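You operate a simulated robot arm through the tools that you are given. There is no shell and no other tool. Be economical: measure what you need, move in short steps, check, and stop when the job is done.

The job below is to be done with a simulated two-armed robot. You get a single attempt, and the scene is never put back.

JOB
Put the orange reel on the end of the checking bench away on the upper shelf of the checking bench. Put two of the gold discs from the teal tray on top of the tall white stack. Lift the window lid open. Any order will do.

It is judged by the outcome, as a careful person would: the job done as asked, and still so three seconds after it is handed in. It fails if anything else is knocked over, pushed out of place, dropped, spilled or broken. A push-on lid holds only when it is set on centred and level and pressed home; a screw cap is set on level and turned clockwise until tight.

ROBOT AND FRAMES
Two 6-joint arms with two-finger parallel grippers on one trunk, on a base that drives. Base frame: it is fixed to the floor where the robot stands at the start and does not move with it; the origin is under the middle of the robot, x ahead of it, y to its left, z up. Readings come in mm, rad, newtons and seconds.
The left shoulder is at the start at [50, 170, 1110], the right one opposite. Each reaches about 1092 mm from its shoulder. Places, roughly: gold disc (5x5x1 cm) [2400, -3000, 900]; orange reel (8x8x4 cm) [700, -100, 900]; tall white stack (20x16x5 cm) [5200, 200, 800]; upper shelf of the checking bench (14x172 cm) [620, -900, 1240]; window lid [7800, -6500, 900]. Payload 1.57 kg a hand.
The TCP of each hand is the grasp point between the finger pads, 30 mm short of the fingertips. In the tool frame z runs along the fingers and y along their closing line. Largest opening 80 mm; finger width 17, thickness 12; the body of the gripper, 40 by 82 mm, starts 80 mm behind the TCP.
Orientation is told as [roll, pitch, yaw] about the base's x, y, z axes, in that order, counted from this pose: with the fingers straight down and closing along the base's y, the tool's x points along the base's -x, its y along +y and its z along -z.

CONTROLS
- The arms move only by the tool drive_tool. It takes "left_series", "right_series" or both (then of equal length, played together; a hand with none holds still); each is a list of rows, each a list of 3 entries, a list of its own where there are three numbers: the shift along the base's x, y, z in mm, then the turn, a rotation vector about the base's x, y, z in rad, then the closure, from 0 (fully open) to 1 (shut). In form: [[[dx, dy, dz], [wx, wy, wz], hand], ...]. A call has 1 to 8 rows; each row shifts and turns the commanded pose from where the row before left it. Rows are played at 5 a second. More than 50 mm and 0.15 rad between two rows, or a gripper value outside its range, and nothing of the call is played. A pose out of reach is approached as far as the arm can. The call stops where the force on the tool passes 40 N (or 10 N more than at its start, if that is more) or the arm is blocked; 0.2 s more then pass. The fingers move at their own pace (about 45 mm/s each) and stop on an object; they squeeze with about 36 N. The grip force told is the motor's: it shows also when the fingers shut on nothing. Time passes only in rows, and 0.2 s behind the last, so rows that do not move let the fingers close. It gives the time, the measured TCP pose, the force on the tool (base axes), the opening and the grip force at its end, in the units of the frame above (readings bear some noise), with the torque about the TCP (base axes, N m) and any sound that the robot's microphone picked up, and new pictures: "show" is both (left out), scene, wrist or none (wrist: the cameras of the hands that moved).
- Cameras (640 x 400 px; columns grow to the right, rows downward): "scene" is now at [38.2, -14.4, 1681.7]; the picture's right is [-0.17, -0.99, 0.00], its down [-0.71, 0.12, -0.70] and it looks along [0.69, -0.12, -0.72] (base axes); focal length 284 px, centre (320, 200). "left" rides on the left gripper at [72, 7, -122] in its tool frame; the picture's right is [-0.09, 1.00, 0.00], its down [-0.84, -0.08, -0.54] and it looks along [-0.54, -0.05, 0.84] (tool axes); focal length 238 px, centre (320, 200). "right" rides on the right gripper at [72, -7, -122] in its tool frame; the picture's right is [0.09, 1.00, 0.00], its down [-0.84, 0.08, -0.54] and it looks along [-0.54, 0.05, 0.84] (tool axes); focal length 238 px, centre (320, 200). There is no depth. A picture from a camera that has moved, and an enlarged one, comes with that camera's place and axes in the base frame and with its lens.
- raise_lower(by): slides the trunk up (or, below 0, down) by that many mm; the arms and the scene camera ride with it, the base frame stays. It gives what a move gives, with no picture.
- drive_base(legs): drives the robot by 1 to 6 legs, each [ahead, left, turn to the left] in mm, mm and rad, along the robot's own axes; the way and the turn of a leg run together, so that a leg with both is an arc; at most 1500 mm and 3.142 rad a leg. The arms and the cameras ride along, it lands a little off, and it stops where it bumps. It gives what a move gives, and a new picture of the scene camera.
- head_to(pan, tilt): turns the head with the scene camera to pan (to the left, within 1.501 rad either way) and tilt (down, from -0.506 to 1.204), counted from straight ahead of the robot. It gives what a move gives, and a new picture of the scene camera.
- close_up(camera, box): a new picture of the part [left, top, right, bottom] of that camera's present view, enlarged. It takes no simulated time.
- close_job(): hands the job in; it is judged then, once.

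Work in short steps. Places have to be worked out from the pictures, the camera data and where the tool is seen: move nearer, look again, correct. Check each grasp and each placing, and mend what went wrong. You have 165 turns and 260 pictures in all, those below and enlarged ones among them. Open the grippers and draw the arms clear of the work before you hand the job in, unless the task says otherwise; then end with one line.

The tools are called as a command line: name --argument value ..., lists and objects as JSON in quotes. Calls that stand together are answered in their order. drive_tool: Moves the arms, as the interface text tells. Its arguments: {"type":"object","properties":{"left_series":{"type":"array"},"right_series":{"type":"array"},"show":{"type":"string","enum":["both","scene","wrist","none"]}},"required":[]} The other tools are called the same way: raise_lower (by) slides the trunk up or down; drive_base (legs) drives the base; head_to (pan, tilt) turns the head that bears the scene camera; close_up (camera, box) takes an enlarged picture of a part of a camera's view; close_job () hands the job in.

At the start:

```text
t: 0.0
left_position: [784.9, 3.4, 1000.7]
left_tool_rot: [-0.001, -0.002, 0.001]
left_ft_force: [0.3, -0.3, -0.1]
left_torque: [-0.01, 0.0, 0.02]
left_opening: 80.0
left_grasp_force: 0.1
right_position: [457.8, -335.8, 999.0]
right_tool_rot: [0.001, -0.001, -0.001]
right_ft_force: [0.2, -0.2, -0.2]
right_torque: [-0.01, 0.0, -0.01]
right_opening: 80.0
right_grasp_force: 0.1
trunk travel left (down, up): [-725.0, 245.0]
robot x, y, heading: [-3.5, -2.2, 0.002]
head pan, tilt: [-0.168, 0.799]
```

scene: 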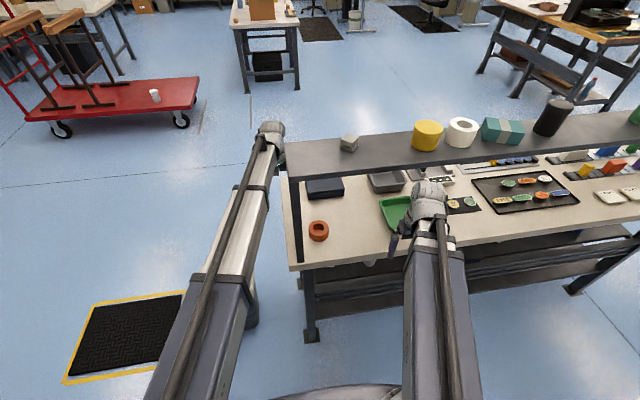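
right: 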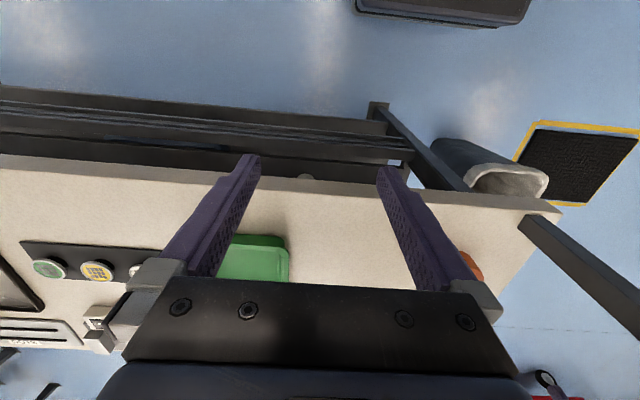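
left: 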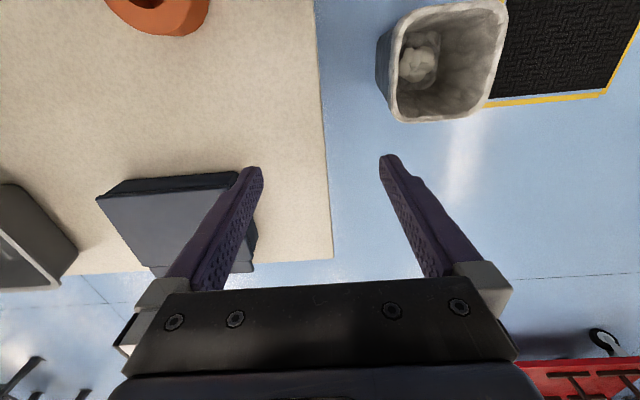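

I begin by looking closer at the reel and the bench's end and shelf.

close_up --camera "scene" --box '[270, 100, 470, 300]'

head_to --pan -0.9 --tilt 0.5

```text
2.00 times, centred on (370, 200) of scene
camera zoom: at [38.2, -14.4, 1681.7], right [-0.17, -0.99, 0.0], down [-0.71, 0.12, -0.7], along [0.69, -0.12, -0.72], focal length 568 px, centre (220, 200)
```

zoom: 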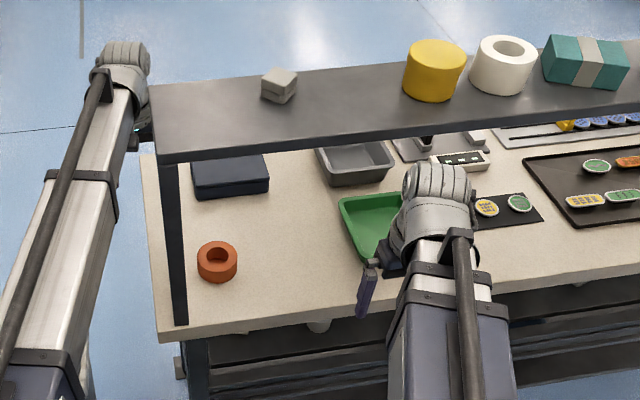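

```text
t: 1.1
left_position: [786.3, 2.7, 999.7]
left_tool_rot: [0.001, -0.003, 0.0]
left_ft_force: [1.2, 0.2, 0.6]
left_torque: [0.0, -0.02, 0.0]
left_opening: 79.9
left_grasp_force: 0.1
right_position: [456.6, -337.1, 1001.0]
right_tool_rot: [-0.001, -0.001, 0.001]
right_ft_force: [-0.8, -0.3, -0.3]
right_torque: [-0.01, 0.01, 0.0]
right_opening: 80.1
right_grasp_force: 0.0
trunk travel left (down, up): [-725.0, 245.0]
robot x, y, heading: [3.6, 0.8, -0.003]
head pan, tilt: [-0.901, 0.499]
camera scene: at [15.2, -72.3, 1707.6], right [-0.78, -0.62, 0.0], down [-0.3, 0.38, -0.88], along [0.55, -0.69, -0.48], focal length 284 px, centre (320, 200)
```

scene: 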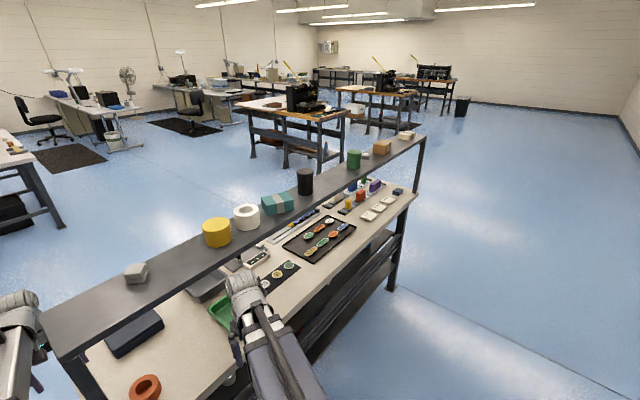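

The reel looks to be about 70 mm wide at roughly [643, -115, 900], under the shelf. I move the left arm clear to the left, then back the robot off so that the right arm can reach in low under the shelf.

drive_tool --left_series '[[[0, 50, 0], [0, 0, 0], 0], [[0, 50, 0], [0, 0, 0], 0], [[0, 50, 0], [0, 0, 0], 0], [[0, 50, 0], [0, 0, 0], 0], [[-50, 20, 0], [0, 0, 0], 0], [[-50, 0, 0], [0, 0, 0], 0]]' --show "none"

drive_base --legs '[[-220, 0, 0]]'

head_to --pan -0.15 --tilt 0.7

```text
refused: row 5 steps farther than a row can; nothing moved
```

```text
t: 2.7
left_position: [595.6, 10.4, 999.1]
left_tool_rot: [0.002, -0.015, 0.016]
left_ft_force: [3.3, 1.2, -0.2]
left_torque: [-0.22, 0.41, 0.09]
left_opening: 80.0
left_grasp_force: 0.1
right_position: [260.5, -334.9, 998.7]
right_tool_rot: [0.001, -0.001, 0.001]
right_ft_force: [-0.6, 0.2, 0.0]
right_torque: [-0.01, -0.01, -0.01]
right_opening: 80.1
right_grasp_force: 0.1
trunk travel left (down, up): [-725.0, 245.0]
robot x, y, heading: [-199.2, 2.0, 0.003]
head pan, tilt: [-0.901, 0.499]
stopped in leg 1: the force on the tool passed its limit at 102 N (the readings are from after the stop); the commanded pose is now the measured one
camera scene: at [-182.4, -71.3, 1707.5], right [-0.78, -0.62, 0.0], down [-0.3, 0.37, -0.88], along [0.55, -0.69, -0.48], focal length 284 px, centre (320, 200)
```

scene: 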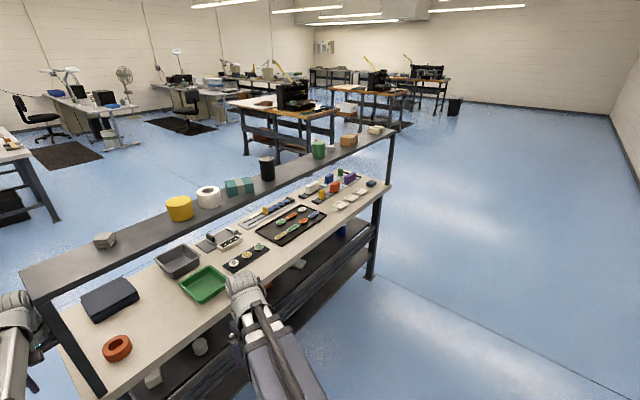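

```text
t: 3.8
left_position: [596.3, 11.6, 999.4]
left_tool_rot: [-0.001, -0.017, 0.016]
left_ft_force: [8.8, 2.1, -1.2]
left_torque: [-0.23, 0.94, 0.22]
left_opening: 80.2
left_grasp_force: 0.0
right_position: [260.3, -334.6, 999.8]
right_tool_rot: [-0.001, 0.0, 0.001]
right_ft_force: [-0.4, 0.6, -0.1]
right_torque: [0.03, 0.0, 0.01]
right_opening: 80.1
right_grasp_force: 0.1
trunk travel left (down, up): [-725.0, 245.0]
robot x, y, heading: [-199.0, 4.3, 0.0]
head pan, tilt: [-0.15, 0.7]
camera scene: at [-154.7, -11.6, 1690.0], right [-0.15, -0.99, 0.0], down [-0.64, 0.1, -0.76], along [0.76, -0.11, -0.64], focal length 284 px, centre (320, 200)
```

scene: 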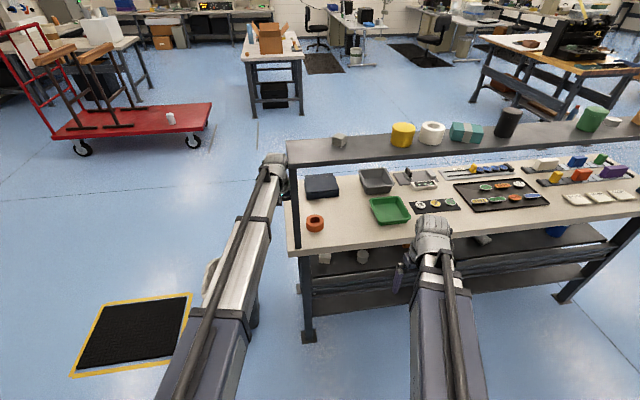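

The left arm move was refused and the drive ran anyway, so the left hand touched the post; nothing seems to have shifted. I ease it forward off the post, then out to the left.

drive_tool --left_series '[[[20, 0, 0], [0, 0, 0], 0], [[0, 48, 0], [0, 0, 0], 0], [[0, 48, 0], [0, 0, 0], 0], [[0, 48, 0], [0, 0, 0], 0], [[0, 48, 0], [0, 0, 0], 0], [[-40, 20, 0], [0, 0, 0], 0], [[-48, 0, 0], [0, 0, 0], 0], [[-48, 0, 0], [0, 0, 0], 0]]' --show "scene"

```text
t: 5.6
left_position: [479.9, 222.5, 1000.6]
left_tool_rot: [0.001, -0.018, 0.016]
left_ft_force: [0.0, -0.6, 0.6]
left_torque: [0.01, -0.01, 0.02]
left_opening: 80.2
left_grasp_force: 0.0
right_position: [259.2, -334.1, 999.5]
right_tool_rot: [0.0, 0.0, 0.002]
right_ft_force: [-0.3, -0.2, 0.7]
right_torque: [-0.03, 0.03, -0.02]
right_opening: 80.2
right_grasp_force: 0.1
trunk travel left (down, up): [-725.0, 245.0]
robot x, y, heading: [-197.4, 0.5, 0.004]
head pan, tilt: [-0.15, 0.7]
camera scene: at [-156.6, -12.9, 1690.0], right [-0.15, -0.99, 0.0], down [-0.64, 0.1, -0.77], along [0.76, -0.11, -0.64], focal length 284 px, centre (320, 200)
```

scene: 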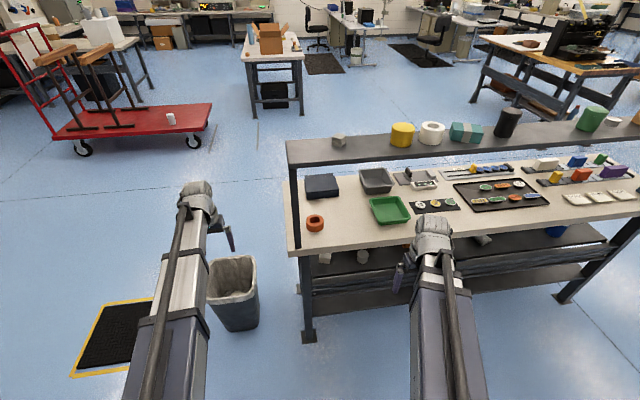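

Clear. I zoom on the reel and post to fix their places from this pose.

close_up --camera "scene" --box '[270, 120, 430, 270]'

raise_lower --by -60

```text
2.67 times, centred on (350, 195) of scene
camera zoom: at [-156.6, -12.9, 1690.0], right [-0.15, -0.99, 0.0], down [-0.64, 0.1, -0.77], along [0.76, -0.11, -0.64], focal length 758 px, centre (240, 213)
```

zoom: 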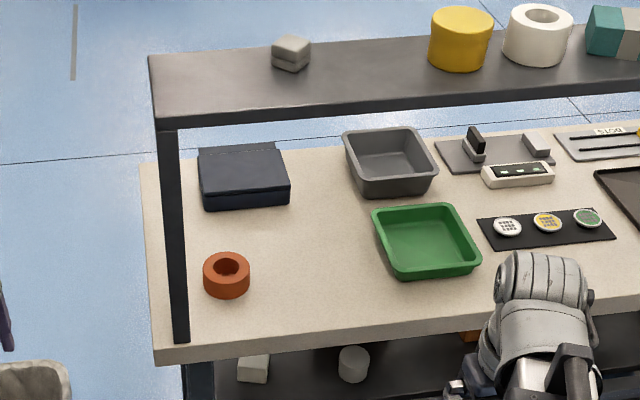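

```text
t: 6.6
left_position: [481.1, 221.6, 939.9]
left_tool_rot: [0.0, -0.016, 0.015]
left_ft_force: [-1.0, -0.1, -0.4]
left_torque: [0.02, -0.03, -0.01]
left_opening: 79.8
left_grasp_force: 0.2
right_position: [260.3, -334.3, 938.9]
right_tool_rot: [0.0, 0.001, 0.003]
right_ft_force: [0.1, 0.2, 0.0]
right_torque: [-0.01, 0.02, 0.02]
right_opening: 80.1
right_grasp_force: 0.0
trunk travel left (down, up): [-665.0, 305.0]
robot x, y, heading: [-195.5, 0.6, 0.003]
head pan, tilt: [-0.15, 0.7]
```

The reel's hole is at about [642, -114], the post at [546, -32], and there is free shelf between the grey block and yellow roll at about [617, -280]. I move the right hand toward the reel, low, stopping short to look.

drive_tool --right_series '[[[0, 48, 10], [0, 0, 0], 0.1], [[20, 44, 13], [0, 0, 0], 0.2], [[30, 38, 0], [0, 0, 0], 0.3], [[40, 28, 0], [0, 0, 0], 0.3], [[46, 16, 0], [0, 0, 0], 0.3], [[48, 10, 0], [0, 0, 0], 0.3], [[48, 6, 0], [0, 0, 0], 0.3], [[40, 2, 0], [0, 0, 0], 0.3]]'

```text
t: 8.4
left_position: [482.1, 223.1, 939.4]
left_tool_rot: [0.0, -0.017, 0.016]
left_ft_force: [0.6, 1.1, -0.4]
left_torque: [-0.01, -0.03, -0.01]
left_opening: 80.1
left_grasp_force: 0.1
right_position: [534.3, -141.3, 940.1]
right_tool_rot: [0.0, 0.0, 0.001]
right_ft_force: [0.3, 0.1, 0.7]
right_torque: [0.02, 0.01, -0.04]
right_opening: 56.1
right_grasp_force: 0.0
right hand out of reach, approached as far as the arm can: row 1, 2
trunk travel left (down, up): [-665.0, 305.0]
robot x, y, heading: [-198.4, 3.1, 0.002]
head pan, tilt: [-0.15, 0.7]
camera scene: at [-154.9, -12.9, 1629.9], right [-0.15, -0.99, 0.0], down [-0.64, 0.1, -0.76], along [0.76, -0.11, -0.64], focal length 284 px, centre (320, 200)
camera right: at [462.3, -150.1, 1060.8], right [-0.09, 1.0, 0.0], down [0.84, 0.08, 0.54], along [0.54, 0.05, -0.84], focal length 238 px, centre (320, 200)
```

scene: 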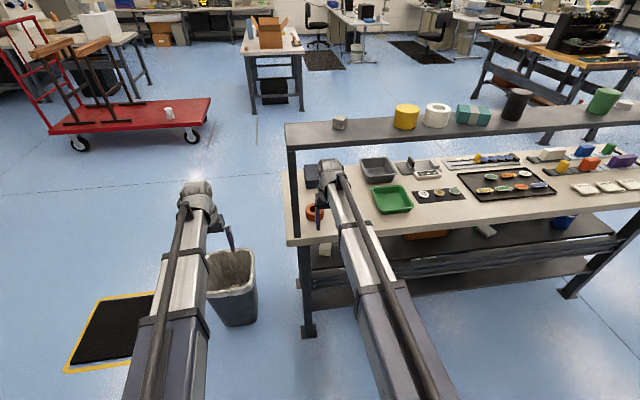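
right: 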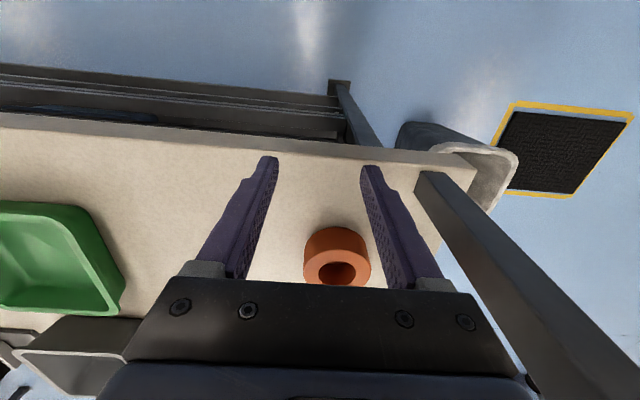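

The reel shows ahead, slightly left of the hand's centre. I rise 28 mm and go forward to look again before going over it.

drive_tool --right_series '[[[0, 0, 28], [0, 0, 0], 0.3], [[45, 0, 0], [0, 0, 0], 0.3], [[0, 0, 0], [0, 0, 0], 0.3]]'

```text
t: 9.2
left_position: [480.2, 223.0, 939.5]
left_tool_rot: [0.0, -0.015, 0.015]
left_ft_force: [0.2, 0.5, -0.3]
left_torque: [-0.01, -0.02, 0.0]
left_opening: 80.3
left_grasp_force: 0.1
right_position: [579.6, -142.0, 940.7]
right_tool_rot: [0.001, 0.0, 0.002]
right_ft_force: [0.5, -0.3, -0.4]
right_torque: [0.02, 0.0, 0.01]
right_opening: 56.0
right_grasp_force: 0.1
right hand out of reach, approached as far as the arm can: row 1
trunk travel left (down, up): [-665.0, 305.0]
robot x, y, heading: [-201.1, -2.1, 0.002]
head pan, tilt: [-0.15, 0.7]
camera scene: at [-156.1, -12.9, 1630.0], right [-0.15, -0.99, 0.0], down [-0.64, 0.1, -0.77], along [0.76, -0.11, -0.64], focal length 284 px, centre (320, 200)
camera right: at [505.9, -150.4, 1061.3], right [-0.09, 1.0, 0.0], down [0.84, 0.08, 0.54], along [0.54, 0.05, -0.84], focal length 238 px, centre (320, 200)
```

scene: 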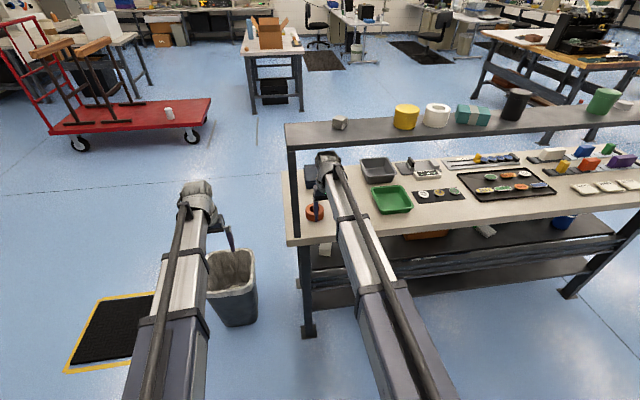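
right: 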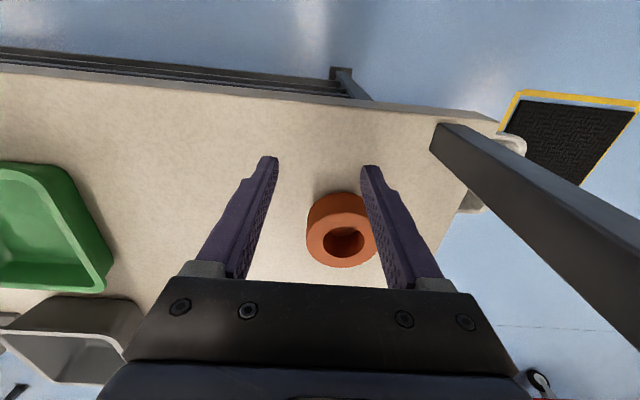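

The two wrist views put the hole at about [652, -115] with the reel's top near z 898. Upward moves are limited by the arm, so I lift with the trunk 20 mm and go over the reel's right-hand wall with a 40 mm opening.

raise_lower --by 20

drive_tool --right_series '[[[36, 1, 0], [0, 0, 0], 0.5], [[36, 0, 0], [0, 0, 0], 0.5], [[0, 0, 0], [0, 0, 0], 0.5]]'

```text
t: 9.9
left_position: [480.4, 222.1, 960.1]
left_tool_rot: [0.001, -0.016, 0.015]
left_ft_force: [-0.3, -0.2, -0.4]
left_torque: [0.02, -0.01, 0.03]
left_opening: 80.2
left_grasp_force: 0.0
right_position: [578.7, -144.0, 960.1]
right_tool_rot: [0.001, 0.001, 0.002]
right_ft_force: [0.2, 0.4, 1.1]
right_torque: [0.03, 0.0, -0.01]
right_opening: 56.0
right_grasp_force: 0.0
trunk travel left (down, up): [-685.0, 285.0]
robot x, y, heading: [-198.2, 1.9, 0.003]
head pan, tilt: [-0.15, 0.7]
```

```text
t: 10.7
left_position: [479.4, 222.0, 959.7]
left_tool_rot: [0.001, -0.015, 0.015]
left_ft_force: [-0.4, -0.3, 0.6]
left_torque: [-0.02, -0.02, 0.01]
left_opening: 79.8
left_grasp_force: 0.1
right_position: [651.7, -140.9, 960.6]
right_tool_rot: [0.002, 0.0, 0.003]
right_ft_force: [-0.1, -0.1, -0.4]
right_torque: [-0.01, 0.0, -0.01]
right_opening: 40.4
right_grasp_force: 0.1
trunk travel left (down, up): [-685.0, 285.0]
robot x, y, heading: [-196.3, 4.2, -0.0]
head pan, tilt: [-0.15, 0.7]
camera scene: at [-155.8, -12.9, 1650.0], right [-0.15, -0.99, 0.0], down [-0.64, 0.1, -0.77], along [0.76, -0.11, -0.64], focal length 284 px, centre (320, 200)
camera right: at [579.4, -148.4, 1081.2], right [-0.09, 1.0, 0.0], down [0.84, 0.08, 0.54], along [0.54, 0.05, -0.84], focal length 238 px, centre (320, 200)
```

scene: 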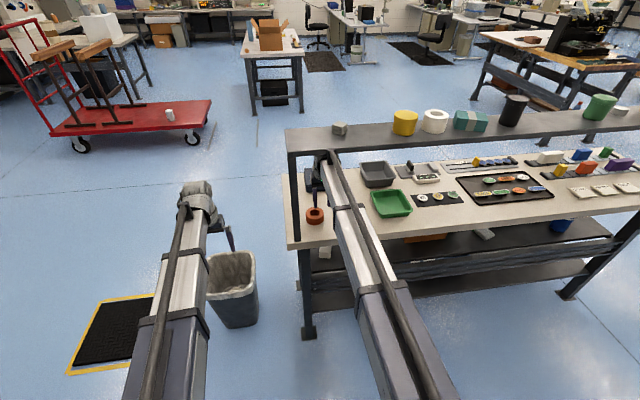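
right: 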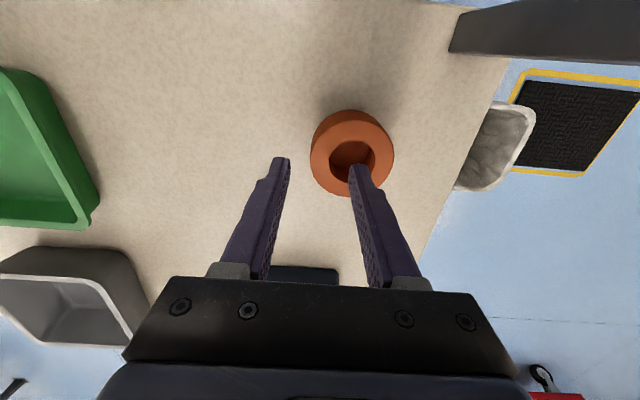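

The hole now projects to about [654, -115], matching the plan: left finger over the hole, right one outside. I go down 35 mm and check.

drive_tool --right_series '[[[2, 0, -20], [0, 0, 0], 0.5], [[0, 0, -20], [0, 0, 0], 0.5], [[0, 0, 0], [0, 0, 0], 0.5]]' --show "wrist"

```text
t: 11.5
left_position: [481.2, 222.4, 960.2]
left_tool_rot: [-0.001, -0.015, 0.017]
left_ft_force: [-0.1, -1.1, -0.3]
left_torque: [-0.02, 0.04, 0.03]
left_opening: 80.2
left_grasp_force: 0.2
right_position: [652.6, -141.5, 960.4]
right_tool_rot: [-0.001, -0.002, 0.002]
right_ft_force: [-1.0, 0.6, 0.5]
right_torque: [0.02, 0.0, -0.02]
right_opening: 40.2
right_grasp_force: 0.1
right hand out of reach, approached as far as the arm can: row 1, 2
trunk travel left (down, up): [-685.0, 285.0]
robot x, y, heading: [-198.5, -0.6, 0.0]
head pan, tilt: [-0.15, 0.7]
camera right: at [579.4, -148.4, 1081.0], right [-0.09, 1.0, 0.0], down [0.84, 0.08, 0.54], along [0.54, 0.05, -0.84], focal length 238 px, centre (320, 200)
```

right: 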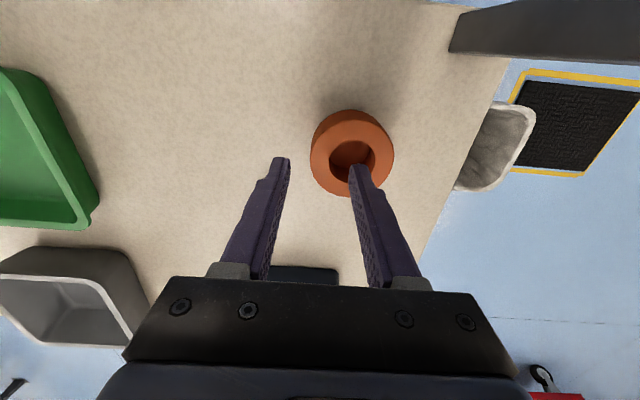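

The arm can't change height with the hand vertical, so the trunk does the lifting. I lower it 35 mm and check.

raise_lower --by -35

close_up --camera "right" --box '[220, 80, 480, 300]'

```text
t: 12.3
left_position: [479.7, 222.0, 924.7]
left_tool_rot: [0.0, -0.016, 0.016]
left_ft_force: [-0.9, 0.1, -0.5]
left_torque: [0.0, 0.0, 0.0]
left_opening: 80.2
left_grasp_force: 0.1
right_position: [651.2, -141.8, 924.8]
right_tool_rot: [-0.001, 0.003, 0.0]
right_ft_force: [0.1, 0.1, 2.2]
right_torque: [0.08, 0.02, 0.03]
right_opening: 40.2
right_grasp_force: 0.1
trunk travel left (down, up): [-650.0, 320.0]
robot x, y, heading: [-199.2, -2.0, -0.002]
head pan, tilt: [-0.15, 0.7]
```

```text
1.82 times, centred on (350, 190) of right
camera zoom: at [578.9, -148.4, 1046.3], right [-0.09, 1.0, 0.0], down [0.84, 0.08, 0.54], along [0.54, 0.05, -0.84], focal length 433 px, centre (266, 218)
```

zoom: 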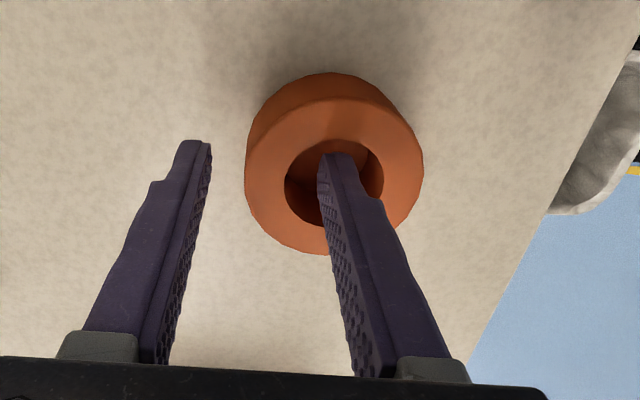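

The finger is over the hole, well placed. I lower further into it and close.

raise_lower --by -26

close_up --camera "right" --box '[220, 80, 480, 300]'

```text
t: 12.6
left_position: [479.5, 222.7, 923.9]
left_tool_rot: [0.001, -0.018, 0.017]
left_ft_force: [-0.5, -1.0, 0.6]
left_torque: [0.02, 0.03, 0.02]
left_opening: 79.7
left_grasp_force: 0.0
right_position: [651.5, -140.1, 924.8]
right_tool_rot: [0.001, -0.004, 0.001]
right_ft_force: [-2.5, -0.5, 27.2]
right_torque: [0.61, 0.09, -0.01]
right_opening: 39.6
right_grasp_force: 0.0
trunk travel left (down, up): [-647.0, 323.0]
robot x, y, heading: [-198.1, 1.9, 0.003]
head pan, tilt: [-0.15, 0.7]
stopped: the force on the tool passed its limit at 59 N (the readings are from after the stop); the commanded pose is now the measured one
```

```text
1.82 times, centred on (350, 190) of right
camera zoom: at [578.1, -148.3, 1045.5], right [-0.09, 1.0, 0.0], down [0.84, 0.08, 0.54], along [0.54, 0.05, -0.84], focal length 433 px, centre (266, 218)
```

zoom: 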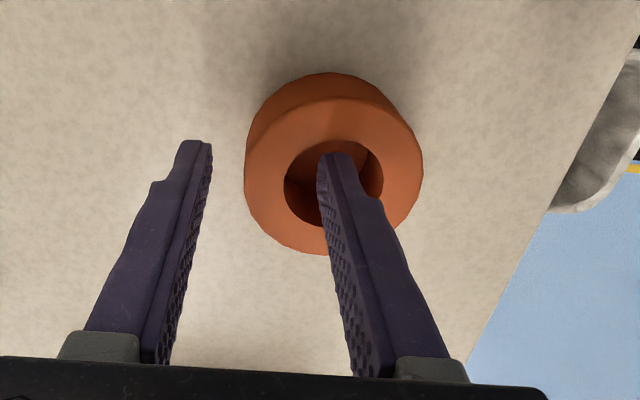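

The left finger meets something at z≈895, so the hole isn't open to the finger (about at the reel's top). The reel measures ≈70 mm, so I'll grip it across the outside: lift, open fully, and centre over [655, -115].

raise_lower --by 18

drive_tool --right_series '[[[3, 26, 0], [0, 0, 0], 0.0], [[0, 0, 0], [0, 0, 0], 0.0], [[0, 0, 0], [0, 0, 0], 0.0]]' --show "wrist"

```text
t: 13.2
left_position: [481.1, 222.0, 940.1]
left_tool_rot: [0.0, -0.016, 0.017]
left_ft_force: [-0.2, 0.8, -1.1]
left_torque: [0.04, 0.01, -0.02]
left_opening: 80.1
left_grasp_force: 0.0
right_position: [654.7, -140.8, 939.7]
right_tool_rot: [0.002, -0.002, 0.002]
right_ft_force: [0.4, 0.4, -0.3]
right_torque: [0.01, 0.01, 0.02]
right_opening: 39.8
right_grasp_force: 0.1
trunk travel left (down, up): [-665.0, 305.0]
robot x, y, heading: [-197.7, 1.8, 0.002]
head pan, tilt: [-0.15, 0.7]
```

```text
t: 14.1
left_position: [480.0, 222.0, 940.2]
left_tool_rot: [0.002, -0.016, 0.015]
left_ft_force: [-0.3, 0.8, 0.2]
left_torque: [-0.02, 0.01, -0.03]
left_opening: 80.2
left_grasp_force: 0.0
right_position: [655.9, -114.5, 940.5]
right_tool_rot: [0.001, -0.002, 0.002]
right_ft_force: [-1.1, -0.2, 0.8]
right_torque: [0.03, 0.01, -0.01]
right_opening: 80.0
right_grasp_force: 0.0
trunk travel left (down, up): [-665.0, 305.0]
robot x, y, heading: [-195.6, -3.3, -0.002]
head pan, tilt: [-0.15, 0.7]
camera right: at [583.4, -121.9, 1061.2], right [-0.09, 1.0, 0.0], down [0.84, 0.08, 0.54], along [0.54, 0.05, -0.84], focal length 238 px, centre (320, 200)
```

right: 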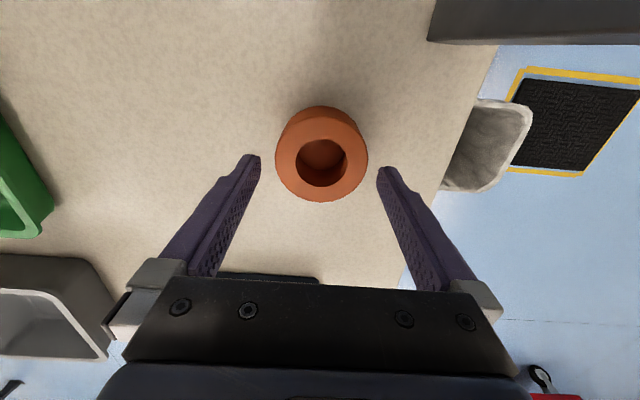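

The reel is centred between the fingers at [653, -114], 69 mm wide. I lower 42 mm around it.

raise_lower --by -42

drive_tool --right_series '[[[-2, 0, 0], [0, 0, 0], 0.5], [[0, 0, 0], [0, 0, 0], 0.7], [[0, 0, 0], [0, 0, 0], 0.7]]' --show "wrist"

```text
t: 14.9
left_position: [480.9, 222.7, 898.5]
left_tool_rot: [0.0, -0.017, 0.015]
left_ft_force: [-0.3, 0.7, -0.4]
left_torque: [-0.01, -0.02, -0.01]
left_opening: 80.2
left_grasp_force: 0.0
right_position: [656.8, -115.0, 897.8]
right_tool_rot: [0.003, -0.002, 0.002]
right_ft_force: [-0.2, 0.2, 0.3]
right_torque: [-0.02, 0.03, -0.04]
right_opening: 79.8
right_grasp_force: 0.0
trunk travel left (down, up): [-623.0, 347.0]
robot x, y, heading: [-195.4, -1.5, 0.002]
head pan, tilt: [-0.15, 0.7]
```

```text
t: 15.7
left_position: [480.6, 222.4, 899.0]
left_tool_rot: [-0.001, -0.016, 0.017]
left_ft_force: [-0.4, 0.7, 0.7]
left_torque: [0.0, -0.02, -0.03]
left_opening: 80.2
left_grasp_force: 0.1
right_position: [654.1, -115.3, 897.9]
right_tool_rot: [0.001, 0.0, 0.001]
right_ft_force: [0.4, -0.4, 0.5]
right_torque: [0.02, -0.04, 0.02]
right_opening: 69.6
right_grasp_force: 34.6
trunk travel left (down, up): [-623.0, 347.0]
robot x, y, heading: [-199.2, -0.8, 0.005]
head pan, tilt: [-0.15, 0.7]
camera right: at [580.8, -122.3, 1019.3], right [-0.09, 1.0, 0.0], down [0.84, 0.08, 0.54], along [0.54, 0.05, -0.84], focal length 238 px, centre (320, 200)
```

right: 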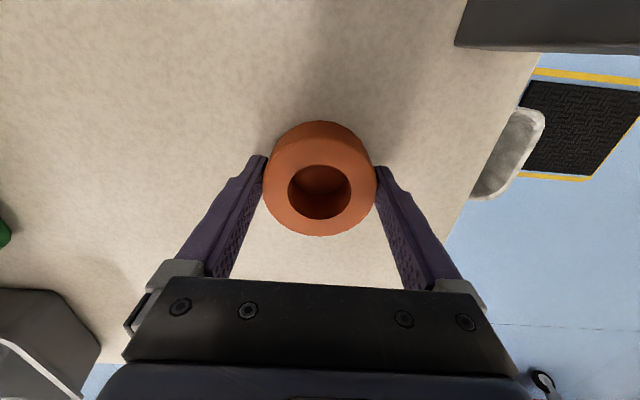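

It is held firmly (69.6 mm), but with the hand vertical the trunk can only lift the hand to about z 1245, too low for the shelf (needs ≈1282). I release it, back out, and test whether a hand pitched forward reaches higher.

drive_tool --right_series '[[[0, 0, 0], [0, 0, 0], 0.0], [[0, 0, 0], [0, 0, 0], 0.0]]' --show "none"

raise_lower --by 60

drive_tool --right_series '[[[-50, 0, 0], [0, 0, 0], 0.0], [[-50, 0, 0], [0, 0, 0], 0.0], [[-50, 0, 0], [0, 0, 0], 0.0], [[-50, 0, 0], [0, 0, 0], 0.0], [[0, 0, 0], [0, -0.14, 0], 0.0], [[0, 0, 0], [0, -0.14, 0], 0.0]]' --show "none"

```text
t: 16.3
left_position: [480.7, 223.3, 898.4]
left_tool_rot: [0.001, -0.015, 0.016]
left_ft_force: [-0.5, -0.1, 0.6]
left_torque: [0.01, 0.0, -0.02]
left_opening: 80.1
left_grasp_force: 0.1
right_position: [652.8, -115.4, 899.5]
right_tool_rot: [0.003, -0.001, 0.001]
right_ft_force: [-0.2, 0.4, -0.2]
right_torque: [0.01, -0.03, -0.03]
right_opening: 80.1
right_grasp_force: 0.1
trunk travel left (down, up): [-623.0, 347.0]
robot x, y, heading: [-202.3, -0.9, 0.004]
head pan, tilt: [-0.15, 0.7]
```

```text
t: 17.3
left_position: [481.3, 221.8, 958.6]
left_tool_rot: [0.0, -0.016, 0.016]
left_ft_force: [-0.4, -0.2, 0.0]
left_torque: [0.01, 0.0, -0.01]
left_opening: 80.0
left_grasp_force: 0.0
right_position: [653.7, -114.6, 958.4]
right_tool_rot: [0.003, -0.003, 0.002]
right_ft_force: [-0.3, 0.0, -0.8]
right_torque: [-0.03, -0.03, 0.03]
right_opening: 79.9
right_grasp_force: 0.2
trunk travel left (down, up): [-683.0, 287.0]
robot x, y, heading: [-198.1, 1.9, 0.0]
head pan, tilt: [-0.15, 0.7]
```

```text
t: 18.7
left_position: [481.0, 222.4, 958.7]
left_tool_rot: [-0.001, -0.016, 0.014]
left_ft_force: [0.2, 0.5, 0.1]
left_torque: [-0.03, -0.03, 0.02]
left_opening: 79.8
left_grasp_force: 0.1
right_position: [451.2, -115.5, 969.0]
right_tool_rot: [-0.001, -0.285, 0.002]
right_ft_force: [-0.1, -0.2, 0.0]
right_torque: [0.01, 0.01, 0.0]
right_opening: 79.9
right_grasp_force: 0.0
right hand out of reach, approached as far as the arm can: row 6
trunk travel left (down, up): [-683.0, 287.0]
robot x, y, heading: [-198.5, -0.9, 0.002]
head pan, tilt: [-0.15, 0.7]
```

The hand pitches freely and the TCP rises with it (lever ≈250 mm). I pitch on to about 0.8 rad, which gives ≈75 mm more height.

drive_tool --right_series '[[[0, 0, 8], [0, -0.13, 0], 0.0], [[0, 0, 14], [0, -0.13, 0], 0.0], [[0, 0, 18], [0, -0.13, 0], 0.0], [[0, 0, 20], [0, -0.13, 0], 0.0], [[0, 0, 0], [0, 0, 0], 0.0]]'

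```text
t: 19.9
left_position: [480.9, 223.4, 958.3]
left_tool_rot: [0.002, -0.015, 0.016]
left_ft_force: [-0.2, -0.1, -0.1]
left_torque: [0.01, 0.0, -0.01]
left_opening: 80.0
left_grasp_force: 0.1
right_position: [453.6, -114.2, 1025.3]
right_tool_rot: [0.001, -0.807, 0.0]
right_ft_force: [-0.5, -0.3, -0.2]
right_torque: [0.01, 0.0, -0.03]
right_opening: 80.1
right_grasp_force: 0.1
trunk travel left (down, up): [-683.0, 287.0]
robot x, y, heading: [-194.0, -0.4, 0.005]
head pan, tilt: [-0.15, 0.7]
camera scene: at [-155.3, -12.9, 1648.4], right [-0.15, -0.99, 0.0], down [-0.64, 0.1, -0.76], along [0.76, -0.11, -0.64], focal length 284 px, centre (320, 200)
camera right: at [315.4, -122.0, 1057.7], right [-0.07, 1.0, -0.07], down [0.19, 0.08, 0.98], along [0.98, 0.05, -0.19], focal length 238 px, centre (320, 200)
```

scene: 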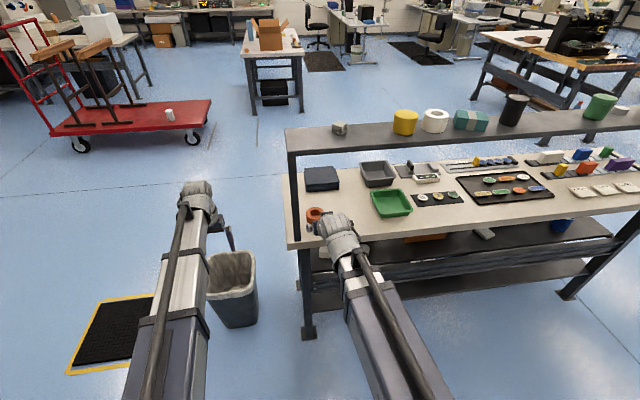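
right: 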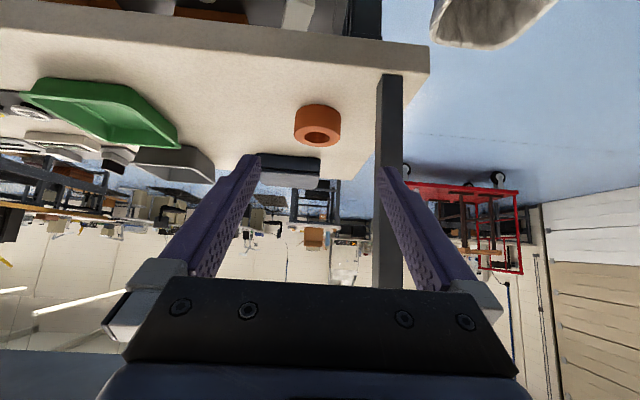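

Good: TCP at z 1025 with 0.8 rad pitch. I lower the trunk 130 mm to grasp height and slide forward toward the reel, pausing short of it.

raise_lower --by -130

drive_tool --right_series '[[[45, 0, 0], [0, 0, 0], 0.0], [[45, 0, 0], [0, 0, 0], 0.0], [[0, 0, 0], [0, 0, 0], 0.0]]'

```text
t: 21.5
left_position: [480.7, 222.3, 829.0]
left_tool_rot: [0.001, -0.016, 0.016]
left_ft_force: [-0.9, 0.6, 0.5]
left_torque: [-0.01, -0.01, -0.03]
left_opening: 79.9
left_grasp_force: 0.0
right_position: [454.0, -115.5, 895.7]
right_tool_rot: [-0.001, -0.804, 0.001]
right_ft_force: [0.3, -0.1, -0.2]
right_torque: [-0.01, 0.02, -0.03]
right_opening: 80.2
right_grasp_force: 0.0
trunk travel left (down, up): [-553.0, 417.0]
robot x, y, heading: [-195.9, -1.6, 0.004]
head pan, tilt: [-0.15, 0.7]
```

```text
t: 22.3
left_position: [480.3, 222.6, 828.2]
left_tool_rot: [0.002, -0.015, 0.016]
left_ft_force: [-0.8, 0.8, 0.6]
left_torque: [0.02, 0.02, 0.02]
left_opening: 79.9
left_grasp_force: 0.0
right_position: [542.5, -117.8, 895.7]
right_tool_rot: [-0.001, -0.805, 0.002]
right_ft_force: [0.1, -1.0, -0.3]
right_torque: [-0.02, 0.01, 0.01]
right_opening: 80.0
right_grasp_force: 0.1
trunk travel left (down, up): [-553.0, 417.0]
robot x, y, heading: [-193.7, 0.1, 0.002]
head pan, tilt: [-0.15, 0.7]
camera scene: at [-155.6, -13.0, 1518.4], right [-0.15, -0.99, 0.0], down [-0.64, 0.1, -0.77], along [0.76, -0.11, -0.64], focal length 284 px, centre (320, 200)
camera right: at [404.7, -123.9, 927.8], right [-0.07, 1.0, -0.07], down [0.19, 0.08, 0.98], along [0.98, 0.05, -0.19], focal length 238 px, centre (320, 200)
```

scene: 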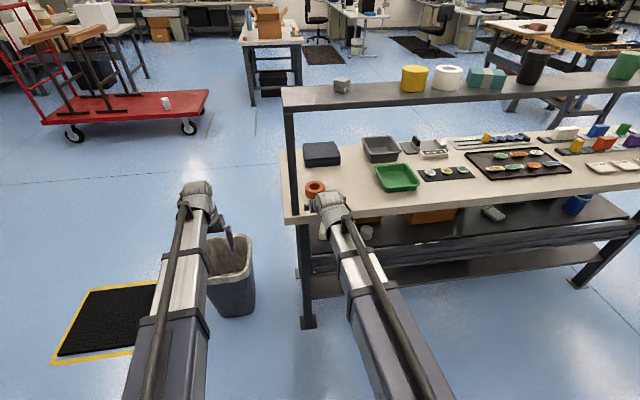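
right: 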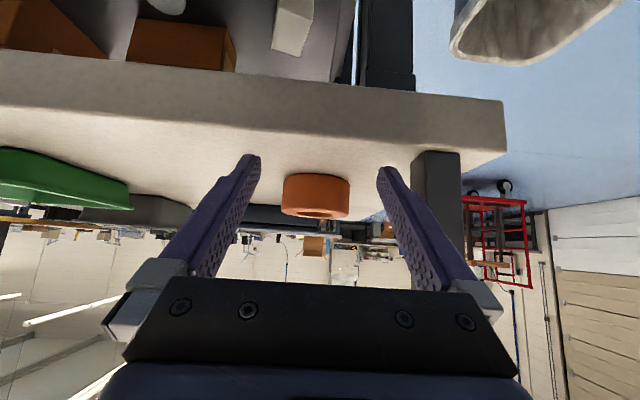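

The reel sits centred between the fingers. I slide forward 103 mm around it, then close.

drive_tool --right_series '[[[35, 1, 0], [0, 0, 0], 0.0], [[35, 1, 0], [0, 0, 0], 0.0], [[33, 0, 0], [0, 0, 0], 0.0], [[0, 0, 0], [0, 0, 0], 0.0]]'

```text
t: 23.3
left_position: [480.2, 222.6, 827.9]
left_tool_rot: [0.001, -0.016, 0.015]
left_ft_force: [0.9, -0.3, 0.1]
left_torque: [-0.02, -0.02, 0.05]
left_opening: 79.8
left_grasp_force: 0.2
right_position: [646.8, -113.6, 896.3]
right_tool_rot: [0.001, -0.805, 0.001]
right_ft_force: [0.3, -0.4, 0.4]
right_torque: [-0.02, -0.01, 0.03]
right_opening: 79.7
right_grasp_force: 0.0
trunk travel left (down, up): [-553.0, 417.0]
robot x, y, heading: [-198.2, 3.7, 0.004]
head pan, tilt: [-0.15, 0.7]
camera scene: at [-155.4, -13.0, 1518.4], right [-0.15, -0.99, 0.0], down [-0.64, 0.1, -0.76], along [0.76, -0.11, -0.64], focal length 284 px, centre (320, 200)
camera right: at [507.5, -121.2, 927.8], right [-0.07, 1.0, -0.07], down [0.19, 0.08, 0.98], along [0.98, 0.05, -0.19], focal length 238 px, centre (320, 200)
```

scene: 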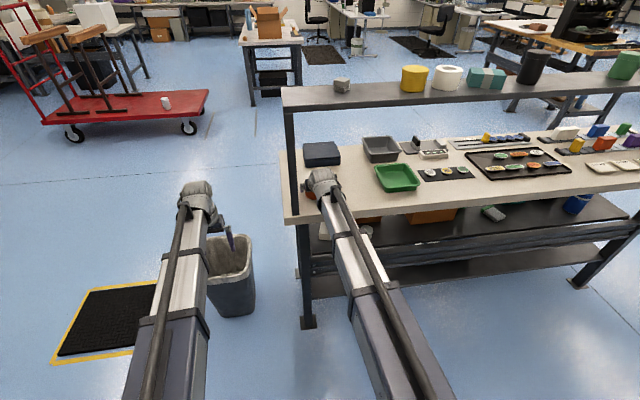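
right: 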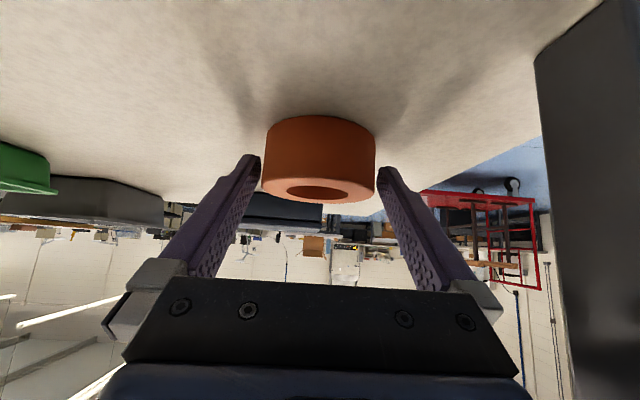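

Fingers straddle the reel slightly high; I lower 6 mm and close.

raise_lower --by -6

drive_tool --right_series '[[[4, 0, 0], [0, 0, 0], 0.0], [[0, 0, 0], [0, 0, 0], 0.5], [[0, 0, 0], [0, 0, 0], 0.7], [[0, 0, 0], [0, 0, 0], 0.7]]' --show "none"

raise_lower --by 45

close_up --camera "right" --box '[160, 60, 560, 300]'

```text
t: 23.8
left_position: [480.1, 221.6, 822.2]
left_tool_rot: [0.0, -0.014, 0.016]
left_ft_force: [0.9, -1.1, -0.1]
left_torque: [-0.03, 0.0, 0.01]
left_opening: 80.1
left_grasp_force: 0.1
right_position: [645.4, -114.4, 890.9]
right_tool_rot: [0.0, -0.804, 0.003]
right_ft_force: [-0.5, 0.4, 0.4]
right_torque: [0.02, -0.01, 0.05]
right_opening: 80.0
right_grasp_force: 0.1
trunk travel left (down, up): [-547.0, 423.0]
robot x, y, heading: [-195.7, 6.8, 0.001]
head pan, tilt: [-0.15, 0.7]
```

```text
t: 24.8
left_position: [480.7, 222.3, 822.7]
left_tool_rot: [0.0, -0.014, 0.014]
left_ft_force: [1.2, 0.0, -0.1]
left_torque: [-0.01, 0.01, 0.0]
left_opening: 79.6
left_grasp_force: 0.0
right_position: [649.5, -113.9, 889.8]
right_tool_rot: [-0.001, -0.805, 0.002]
right_ft_force: [0.3, -0.6, 0.2]
right_torque: [-0.04, -0.03, 0.01]
right_opening: 69.1
right_grasp_force: 34.8
trunk travel left (down, up): [-547.0, 423.0]
robot x, y, heading: [-199.2, 1.5, 0.011]
head pan, tilt: [-0.15, 0.7]
```

```text
t: 25.7
left_position: [480.9, 221.8, 866.0]
left_tool_rot: [0.001, -0.015, 0.015]
left_ft_force: [-0.2, 0.0, 0.5]
left_torque: [0.01, -0.03, -0.02]
left_opening: 80.0
left_grasp_force: 0.1
right_position: [650.1, -113.7, 934.1]
right_tool_rot: [0.0, -0.804, 0.0]
right_ft_force: [-0.5, 0.0, -0.4]
right_torque: [0.01, 0.03, 0.05]
right_opening: 69.3
right_grasp_force: 36.2
trunk travel left (down, up): [-592.0, 378.0]
robot x, y, heading: [-195.7, 1.4, 0.004]
head pan, tilt: [-0.15, 0.7]
```

```text
1.60 times, centred on (360, 180) of right
camera zoom: at [511.3, -121.2, 966.6], right [-0.07, 1.0, -0.07], down [0.19, 0.08, 0.98], along [0.98, 0.05, -0.19], focal length 381 px, centre (256, 232)
```

zoom: 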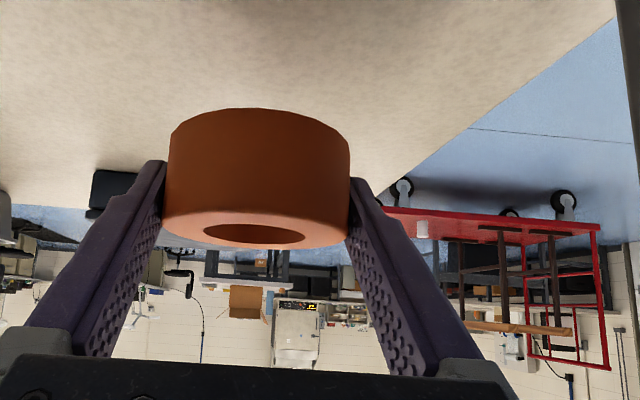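

The reel is lifted level. I draw it back out from under the shelf.

drive_tool --right_series '[[[-45, 0, 0], [0, 0, 0], 0.7], [[-45, 0, 0], [0, 0, 0], 0.7], [[-45, -5, 0], [0, 0, 0], 0.7], [[-45, -10, 0], [0, 0, 0], 0.7], [[-45, -15, 0], [0, 0, 0], 0.7], [[-40, -25, 0], [0, 0, 0], 0.7]]' --show "none"

raise_lower --by 370

head_to --pan -0.3 --tilt 0.7

```text
t: 27.1
left_position: [480.9, 222.4, 867.3]
left_tool_rot: [0.0, -0.017, 0.016]
left_ft_force: [-0.5, 0.5, -0.2]
left_torque: [0.0, 0.0, 0.0]
left_opening: 80.1
left_grasp_force: 0.2
right_position: [419.3, -169.3, 931.8]
right_tool_rot: [-0.002, -0.803, 0.002]
right_ft_force: [-0.8, -0.2, -0.4]
right_torque: [0.01, 0.02, 0.02]
right_opening: 69.0
right_grasp_force: 36.1
right hand out of reach, approached as far as the arm can: row 6
trunk travel left (down, up): [-592.0, 378.0]
robot x, y, heading: [-200.7, -1.0, 0.0]
head pan, tilt: [-0.15, 0.7]
```

```text
t: 30.7
left_position: [480.8, 223.2, 1237.6]
left_tool_rot: [0.0, -0.017, 0.017]
left_ft_force: [0.3, -0.8, -1.0]
left_torque: [-0.01, 0.01, 0.01]
left_opening: 79.9
left_grasp_force: 0.0
right_position: [418.6, -169.4, 1305.2]
right_tool_rot: [0.001, -0.802, 0.0]
right_ft_force: [-0.2, 0.5, -1.0]
right_torque: [-0.02, 0.02, 0.01]
right_opening: 69.3
right_grasp_force: 35.2
trunk travel left (down, up): [-962.0, 8.0]
robot x, y, heading: [-195.9, 2.4, 0.004]
head pan, tilt: [-0.15, 0.7]
```

```text
t: 31.4
left_position: [480.8, 222.3, 1236.7]
left_tool_rot: [-0.001, -0.016, 0.015]
left_ft_force: [0.7, 0.1, -0.2]
left_torque: [0.01, 0.02, -0.03]
left_opening: 80.1
left_grasp_force: 0.0
right_position: [418.8, -168.7, 1304.6]
right_tool_rot: [-0.001, -0.805, 0.0]
right_ft_force: [0.3, 0.6, -0.4]
right_torque: [0.01, 0.03, 0.0]
right_opening: 69.0
right_grasp_force: 35.8
trunk travel left (down, up): [-962.0, 8.0]
robot x, y, heading: [-197.4, -1.1, 0.005]
head pan, tilt: [-0.3, 0.7]
camera scene: at [-158.2, -25.3, 1927.4], right [-0.29, -0.96, 0.0], down [-0.62, 0.19, -0.76], along [0.73, -0.22, -0.64], focal length 284 px, centre (320, 200)
```

scene: 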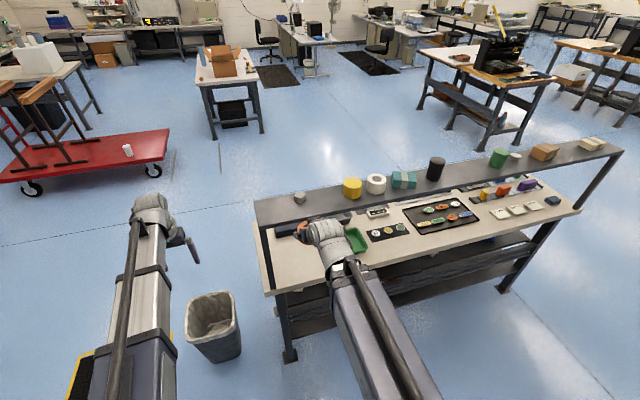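

Reel's bottom is now at ≈1273, above the shelf. I move it across to y≈-283 and look at the shelf with the wrist camera.

drive_tool --right_series '[[[0, -40, 0], [0, 0, 0], 0.7], [[0, -40, 0], [0, 0, 0], 0.7], [[10, -34, 0], [0, 0, 0], 0.7], [[0, 0, 0], [0, 0, 0], 0.7]]'

close_up --camera "scene" --box '[250, 160, 430, 272]'

```text
t: 32.4
left_position: [480.7, 222.4, 1237.4]
left_tool_rot: [-0.001, -0.015, 0.015]
left_ft_force: [-0.8, 0.4, -0.4]
left_torque: [-0.02, -0.01, 0.04]
left_opening: 80.0
left_grasp_force: 0.1
right_position: [427.6, -282.6, 1304.1]
right_tool_rot: [0.002, -0.804, 0.002]
right_ft_force: [-0.5, 0.0, -1.3]
right_torque: [-0.02, 0.0, -0.01]
right_opening: 68.9
right_grasp_force: 36.0
trunk travel left (down, up): [-962.0, 8.0]
robot x, y, heading: [-198.6, -0.2, 0.001]
head pan, tilt: [-0.3, 0.7]
camera scene: at [-158.6, -24.8, 1927.4], right [-0.29, -0.96, 0.0], down [-0.62, 0.19, -0.77], along [0.73, -0.23, -0.64], focal length 284 px, centre (320, 200)
camera right: at [289.1, -290.7, 1336.9], right [-0.07, 1.0, -0.07], down [0.19, 0.08, 0.98], along [0.98, 0.05, -0.19], focal length 238 px, centre (320, 200)
```

scene: 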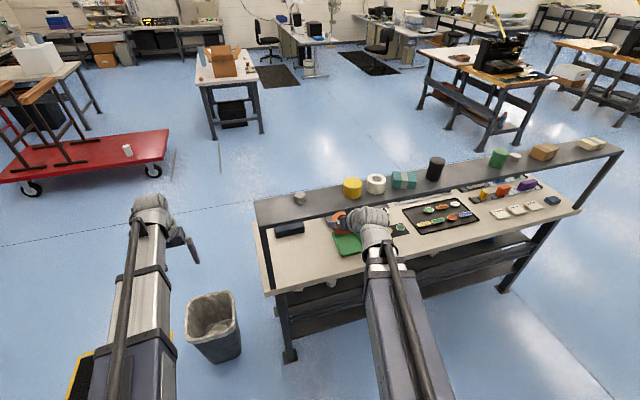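
right: 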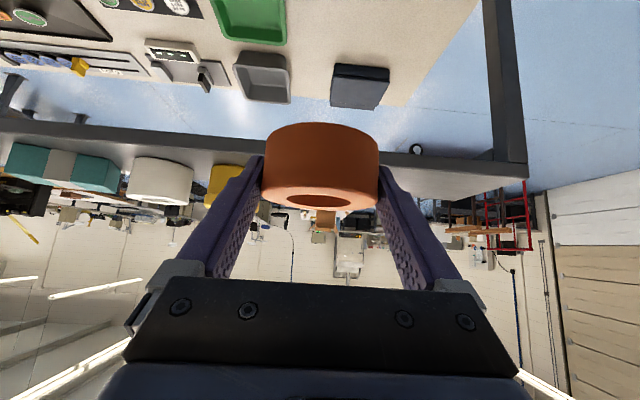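

```text
3.56 times, centred on (340, 216) of scene
camera zoom: at [-158.6, -24.8, 1927.4], right [-0.29, -0.96, 0.0], down [-0.62, 0.19, -0.77], along [0.73, -0.23, -0.64], focal length 1010 px, centre (249, 143)
```

zoom: 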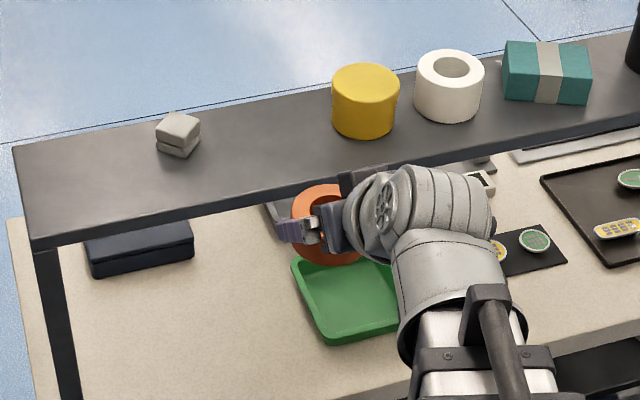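

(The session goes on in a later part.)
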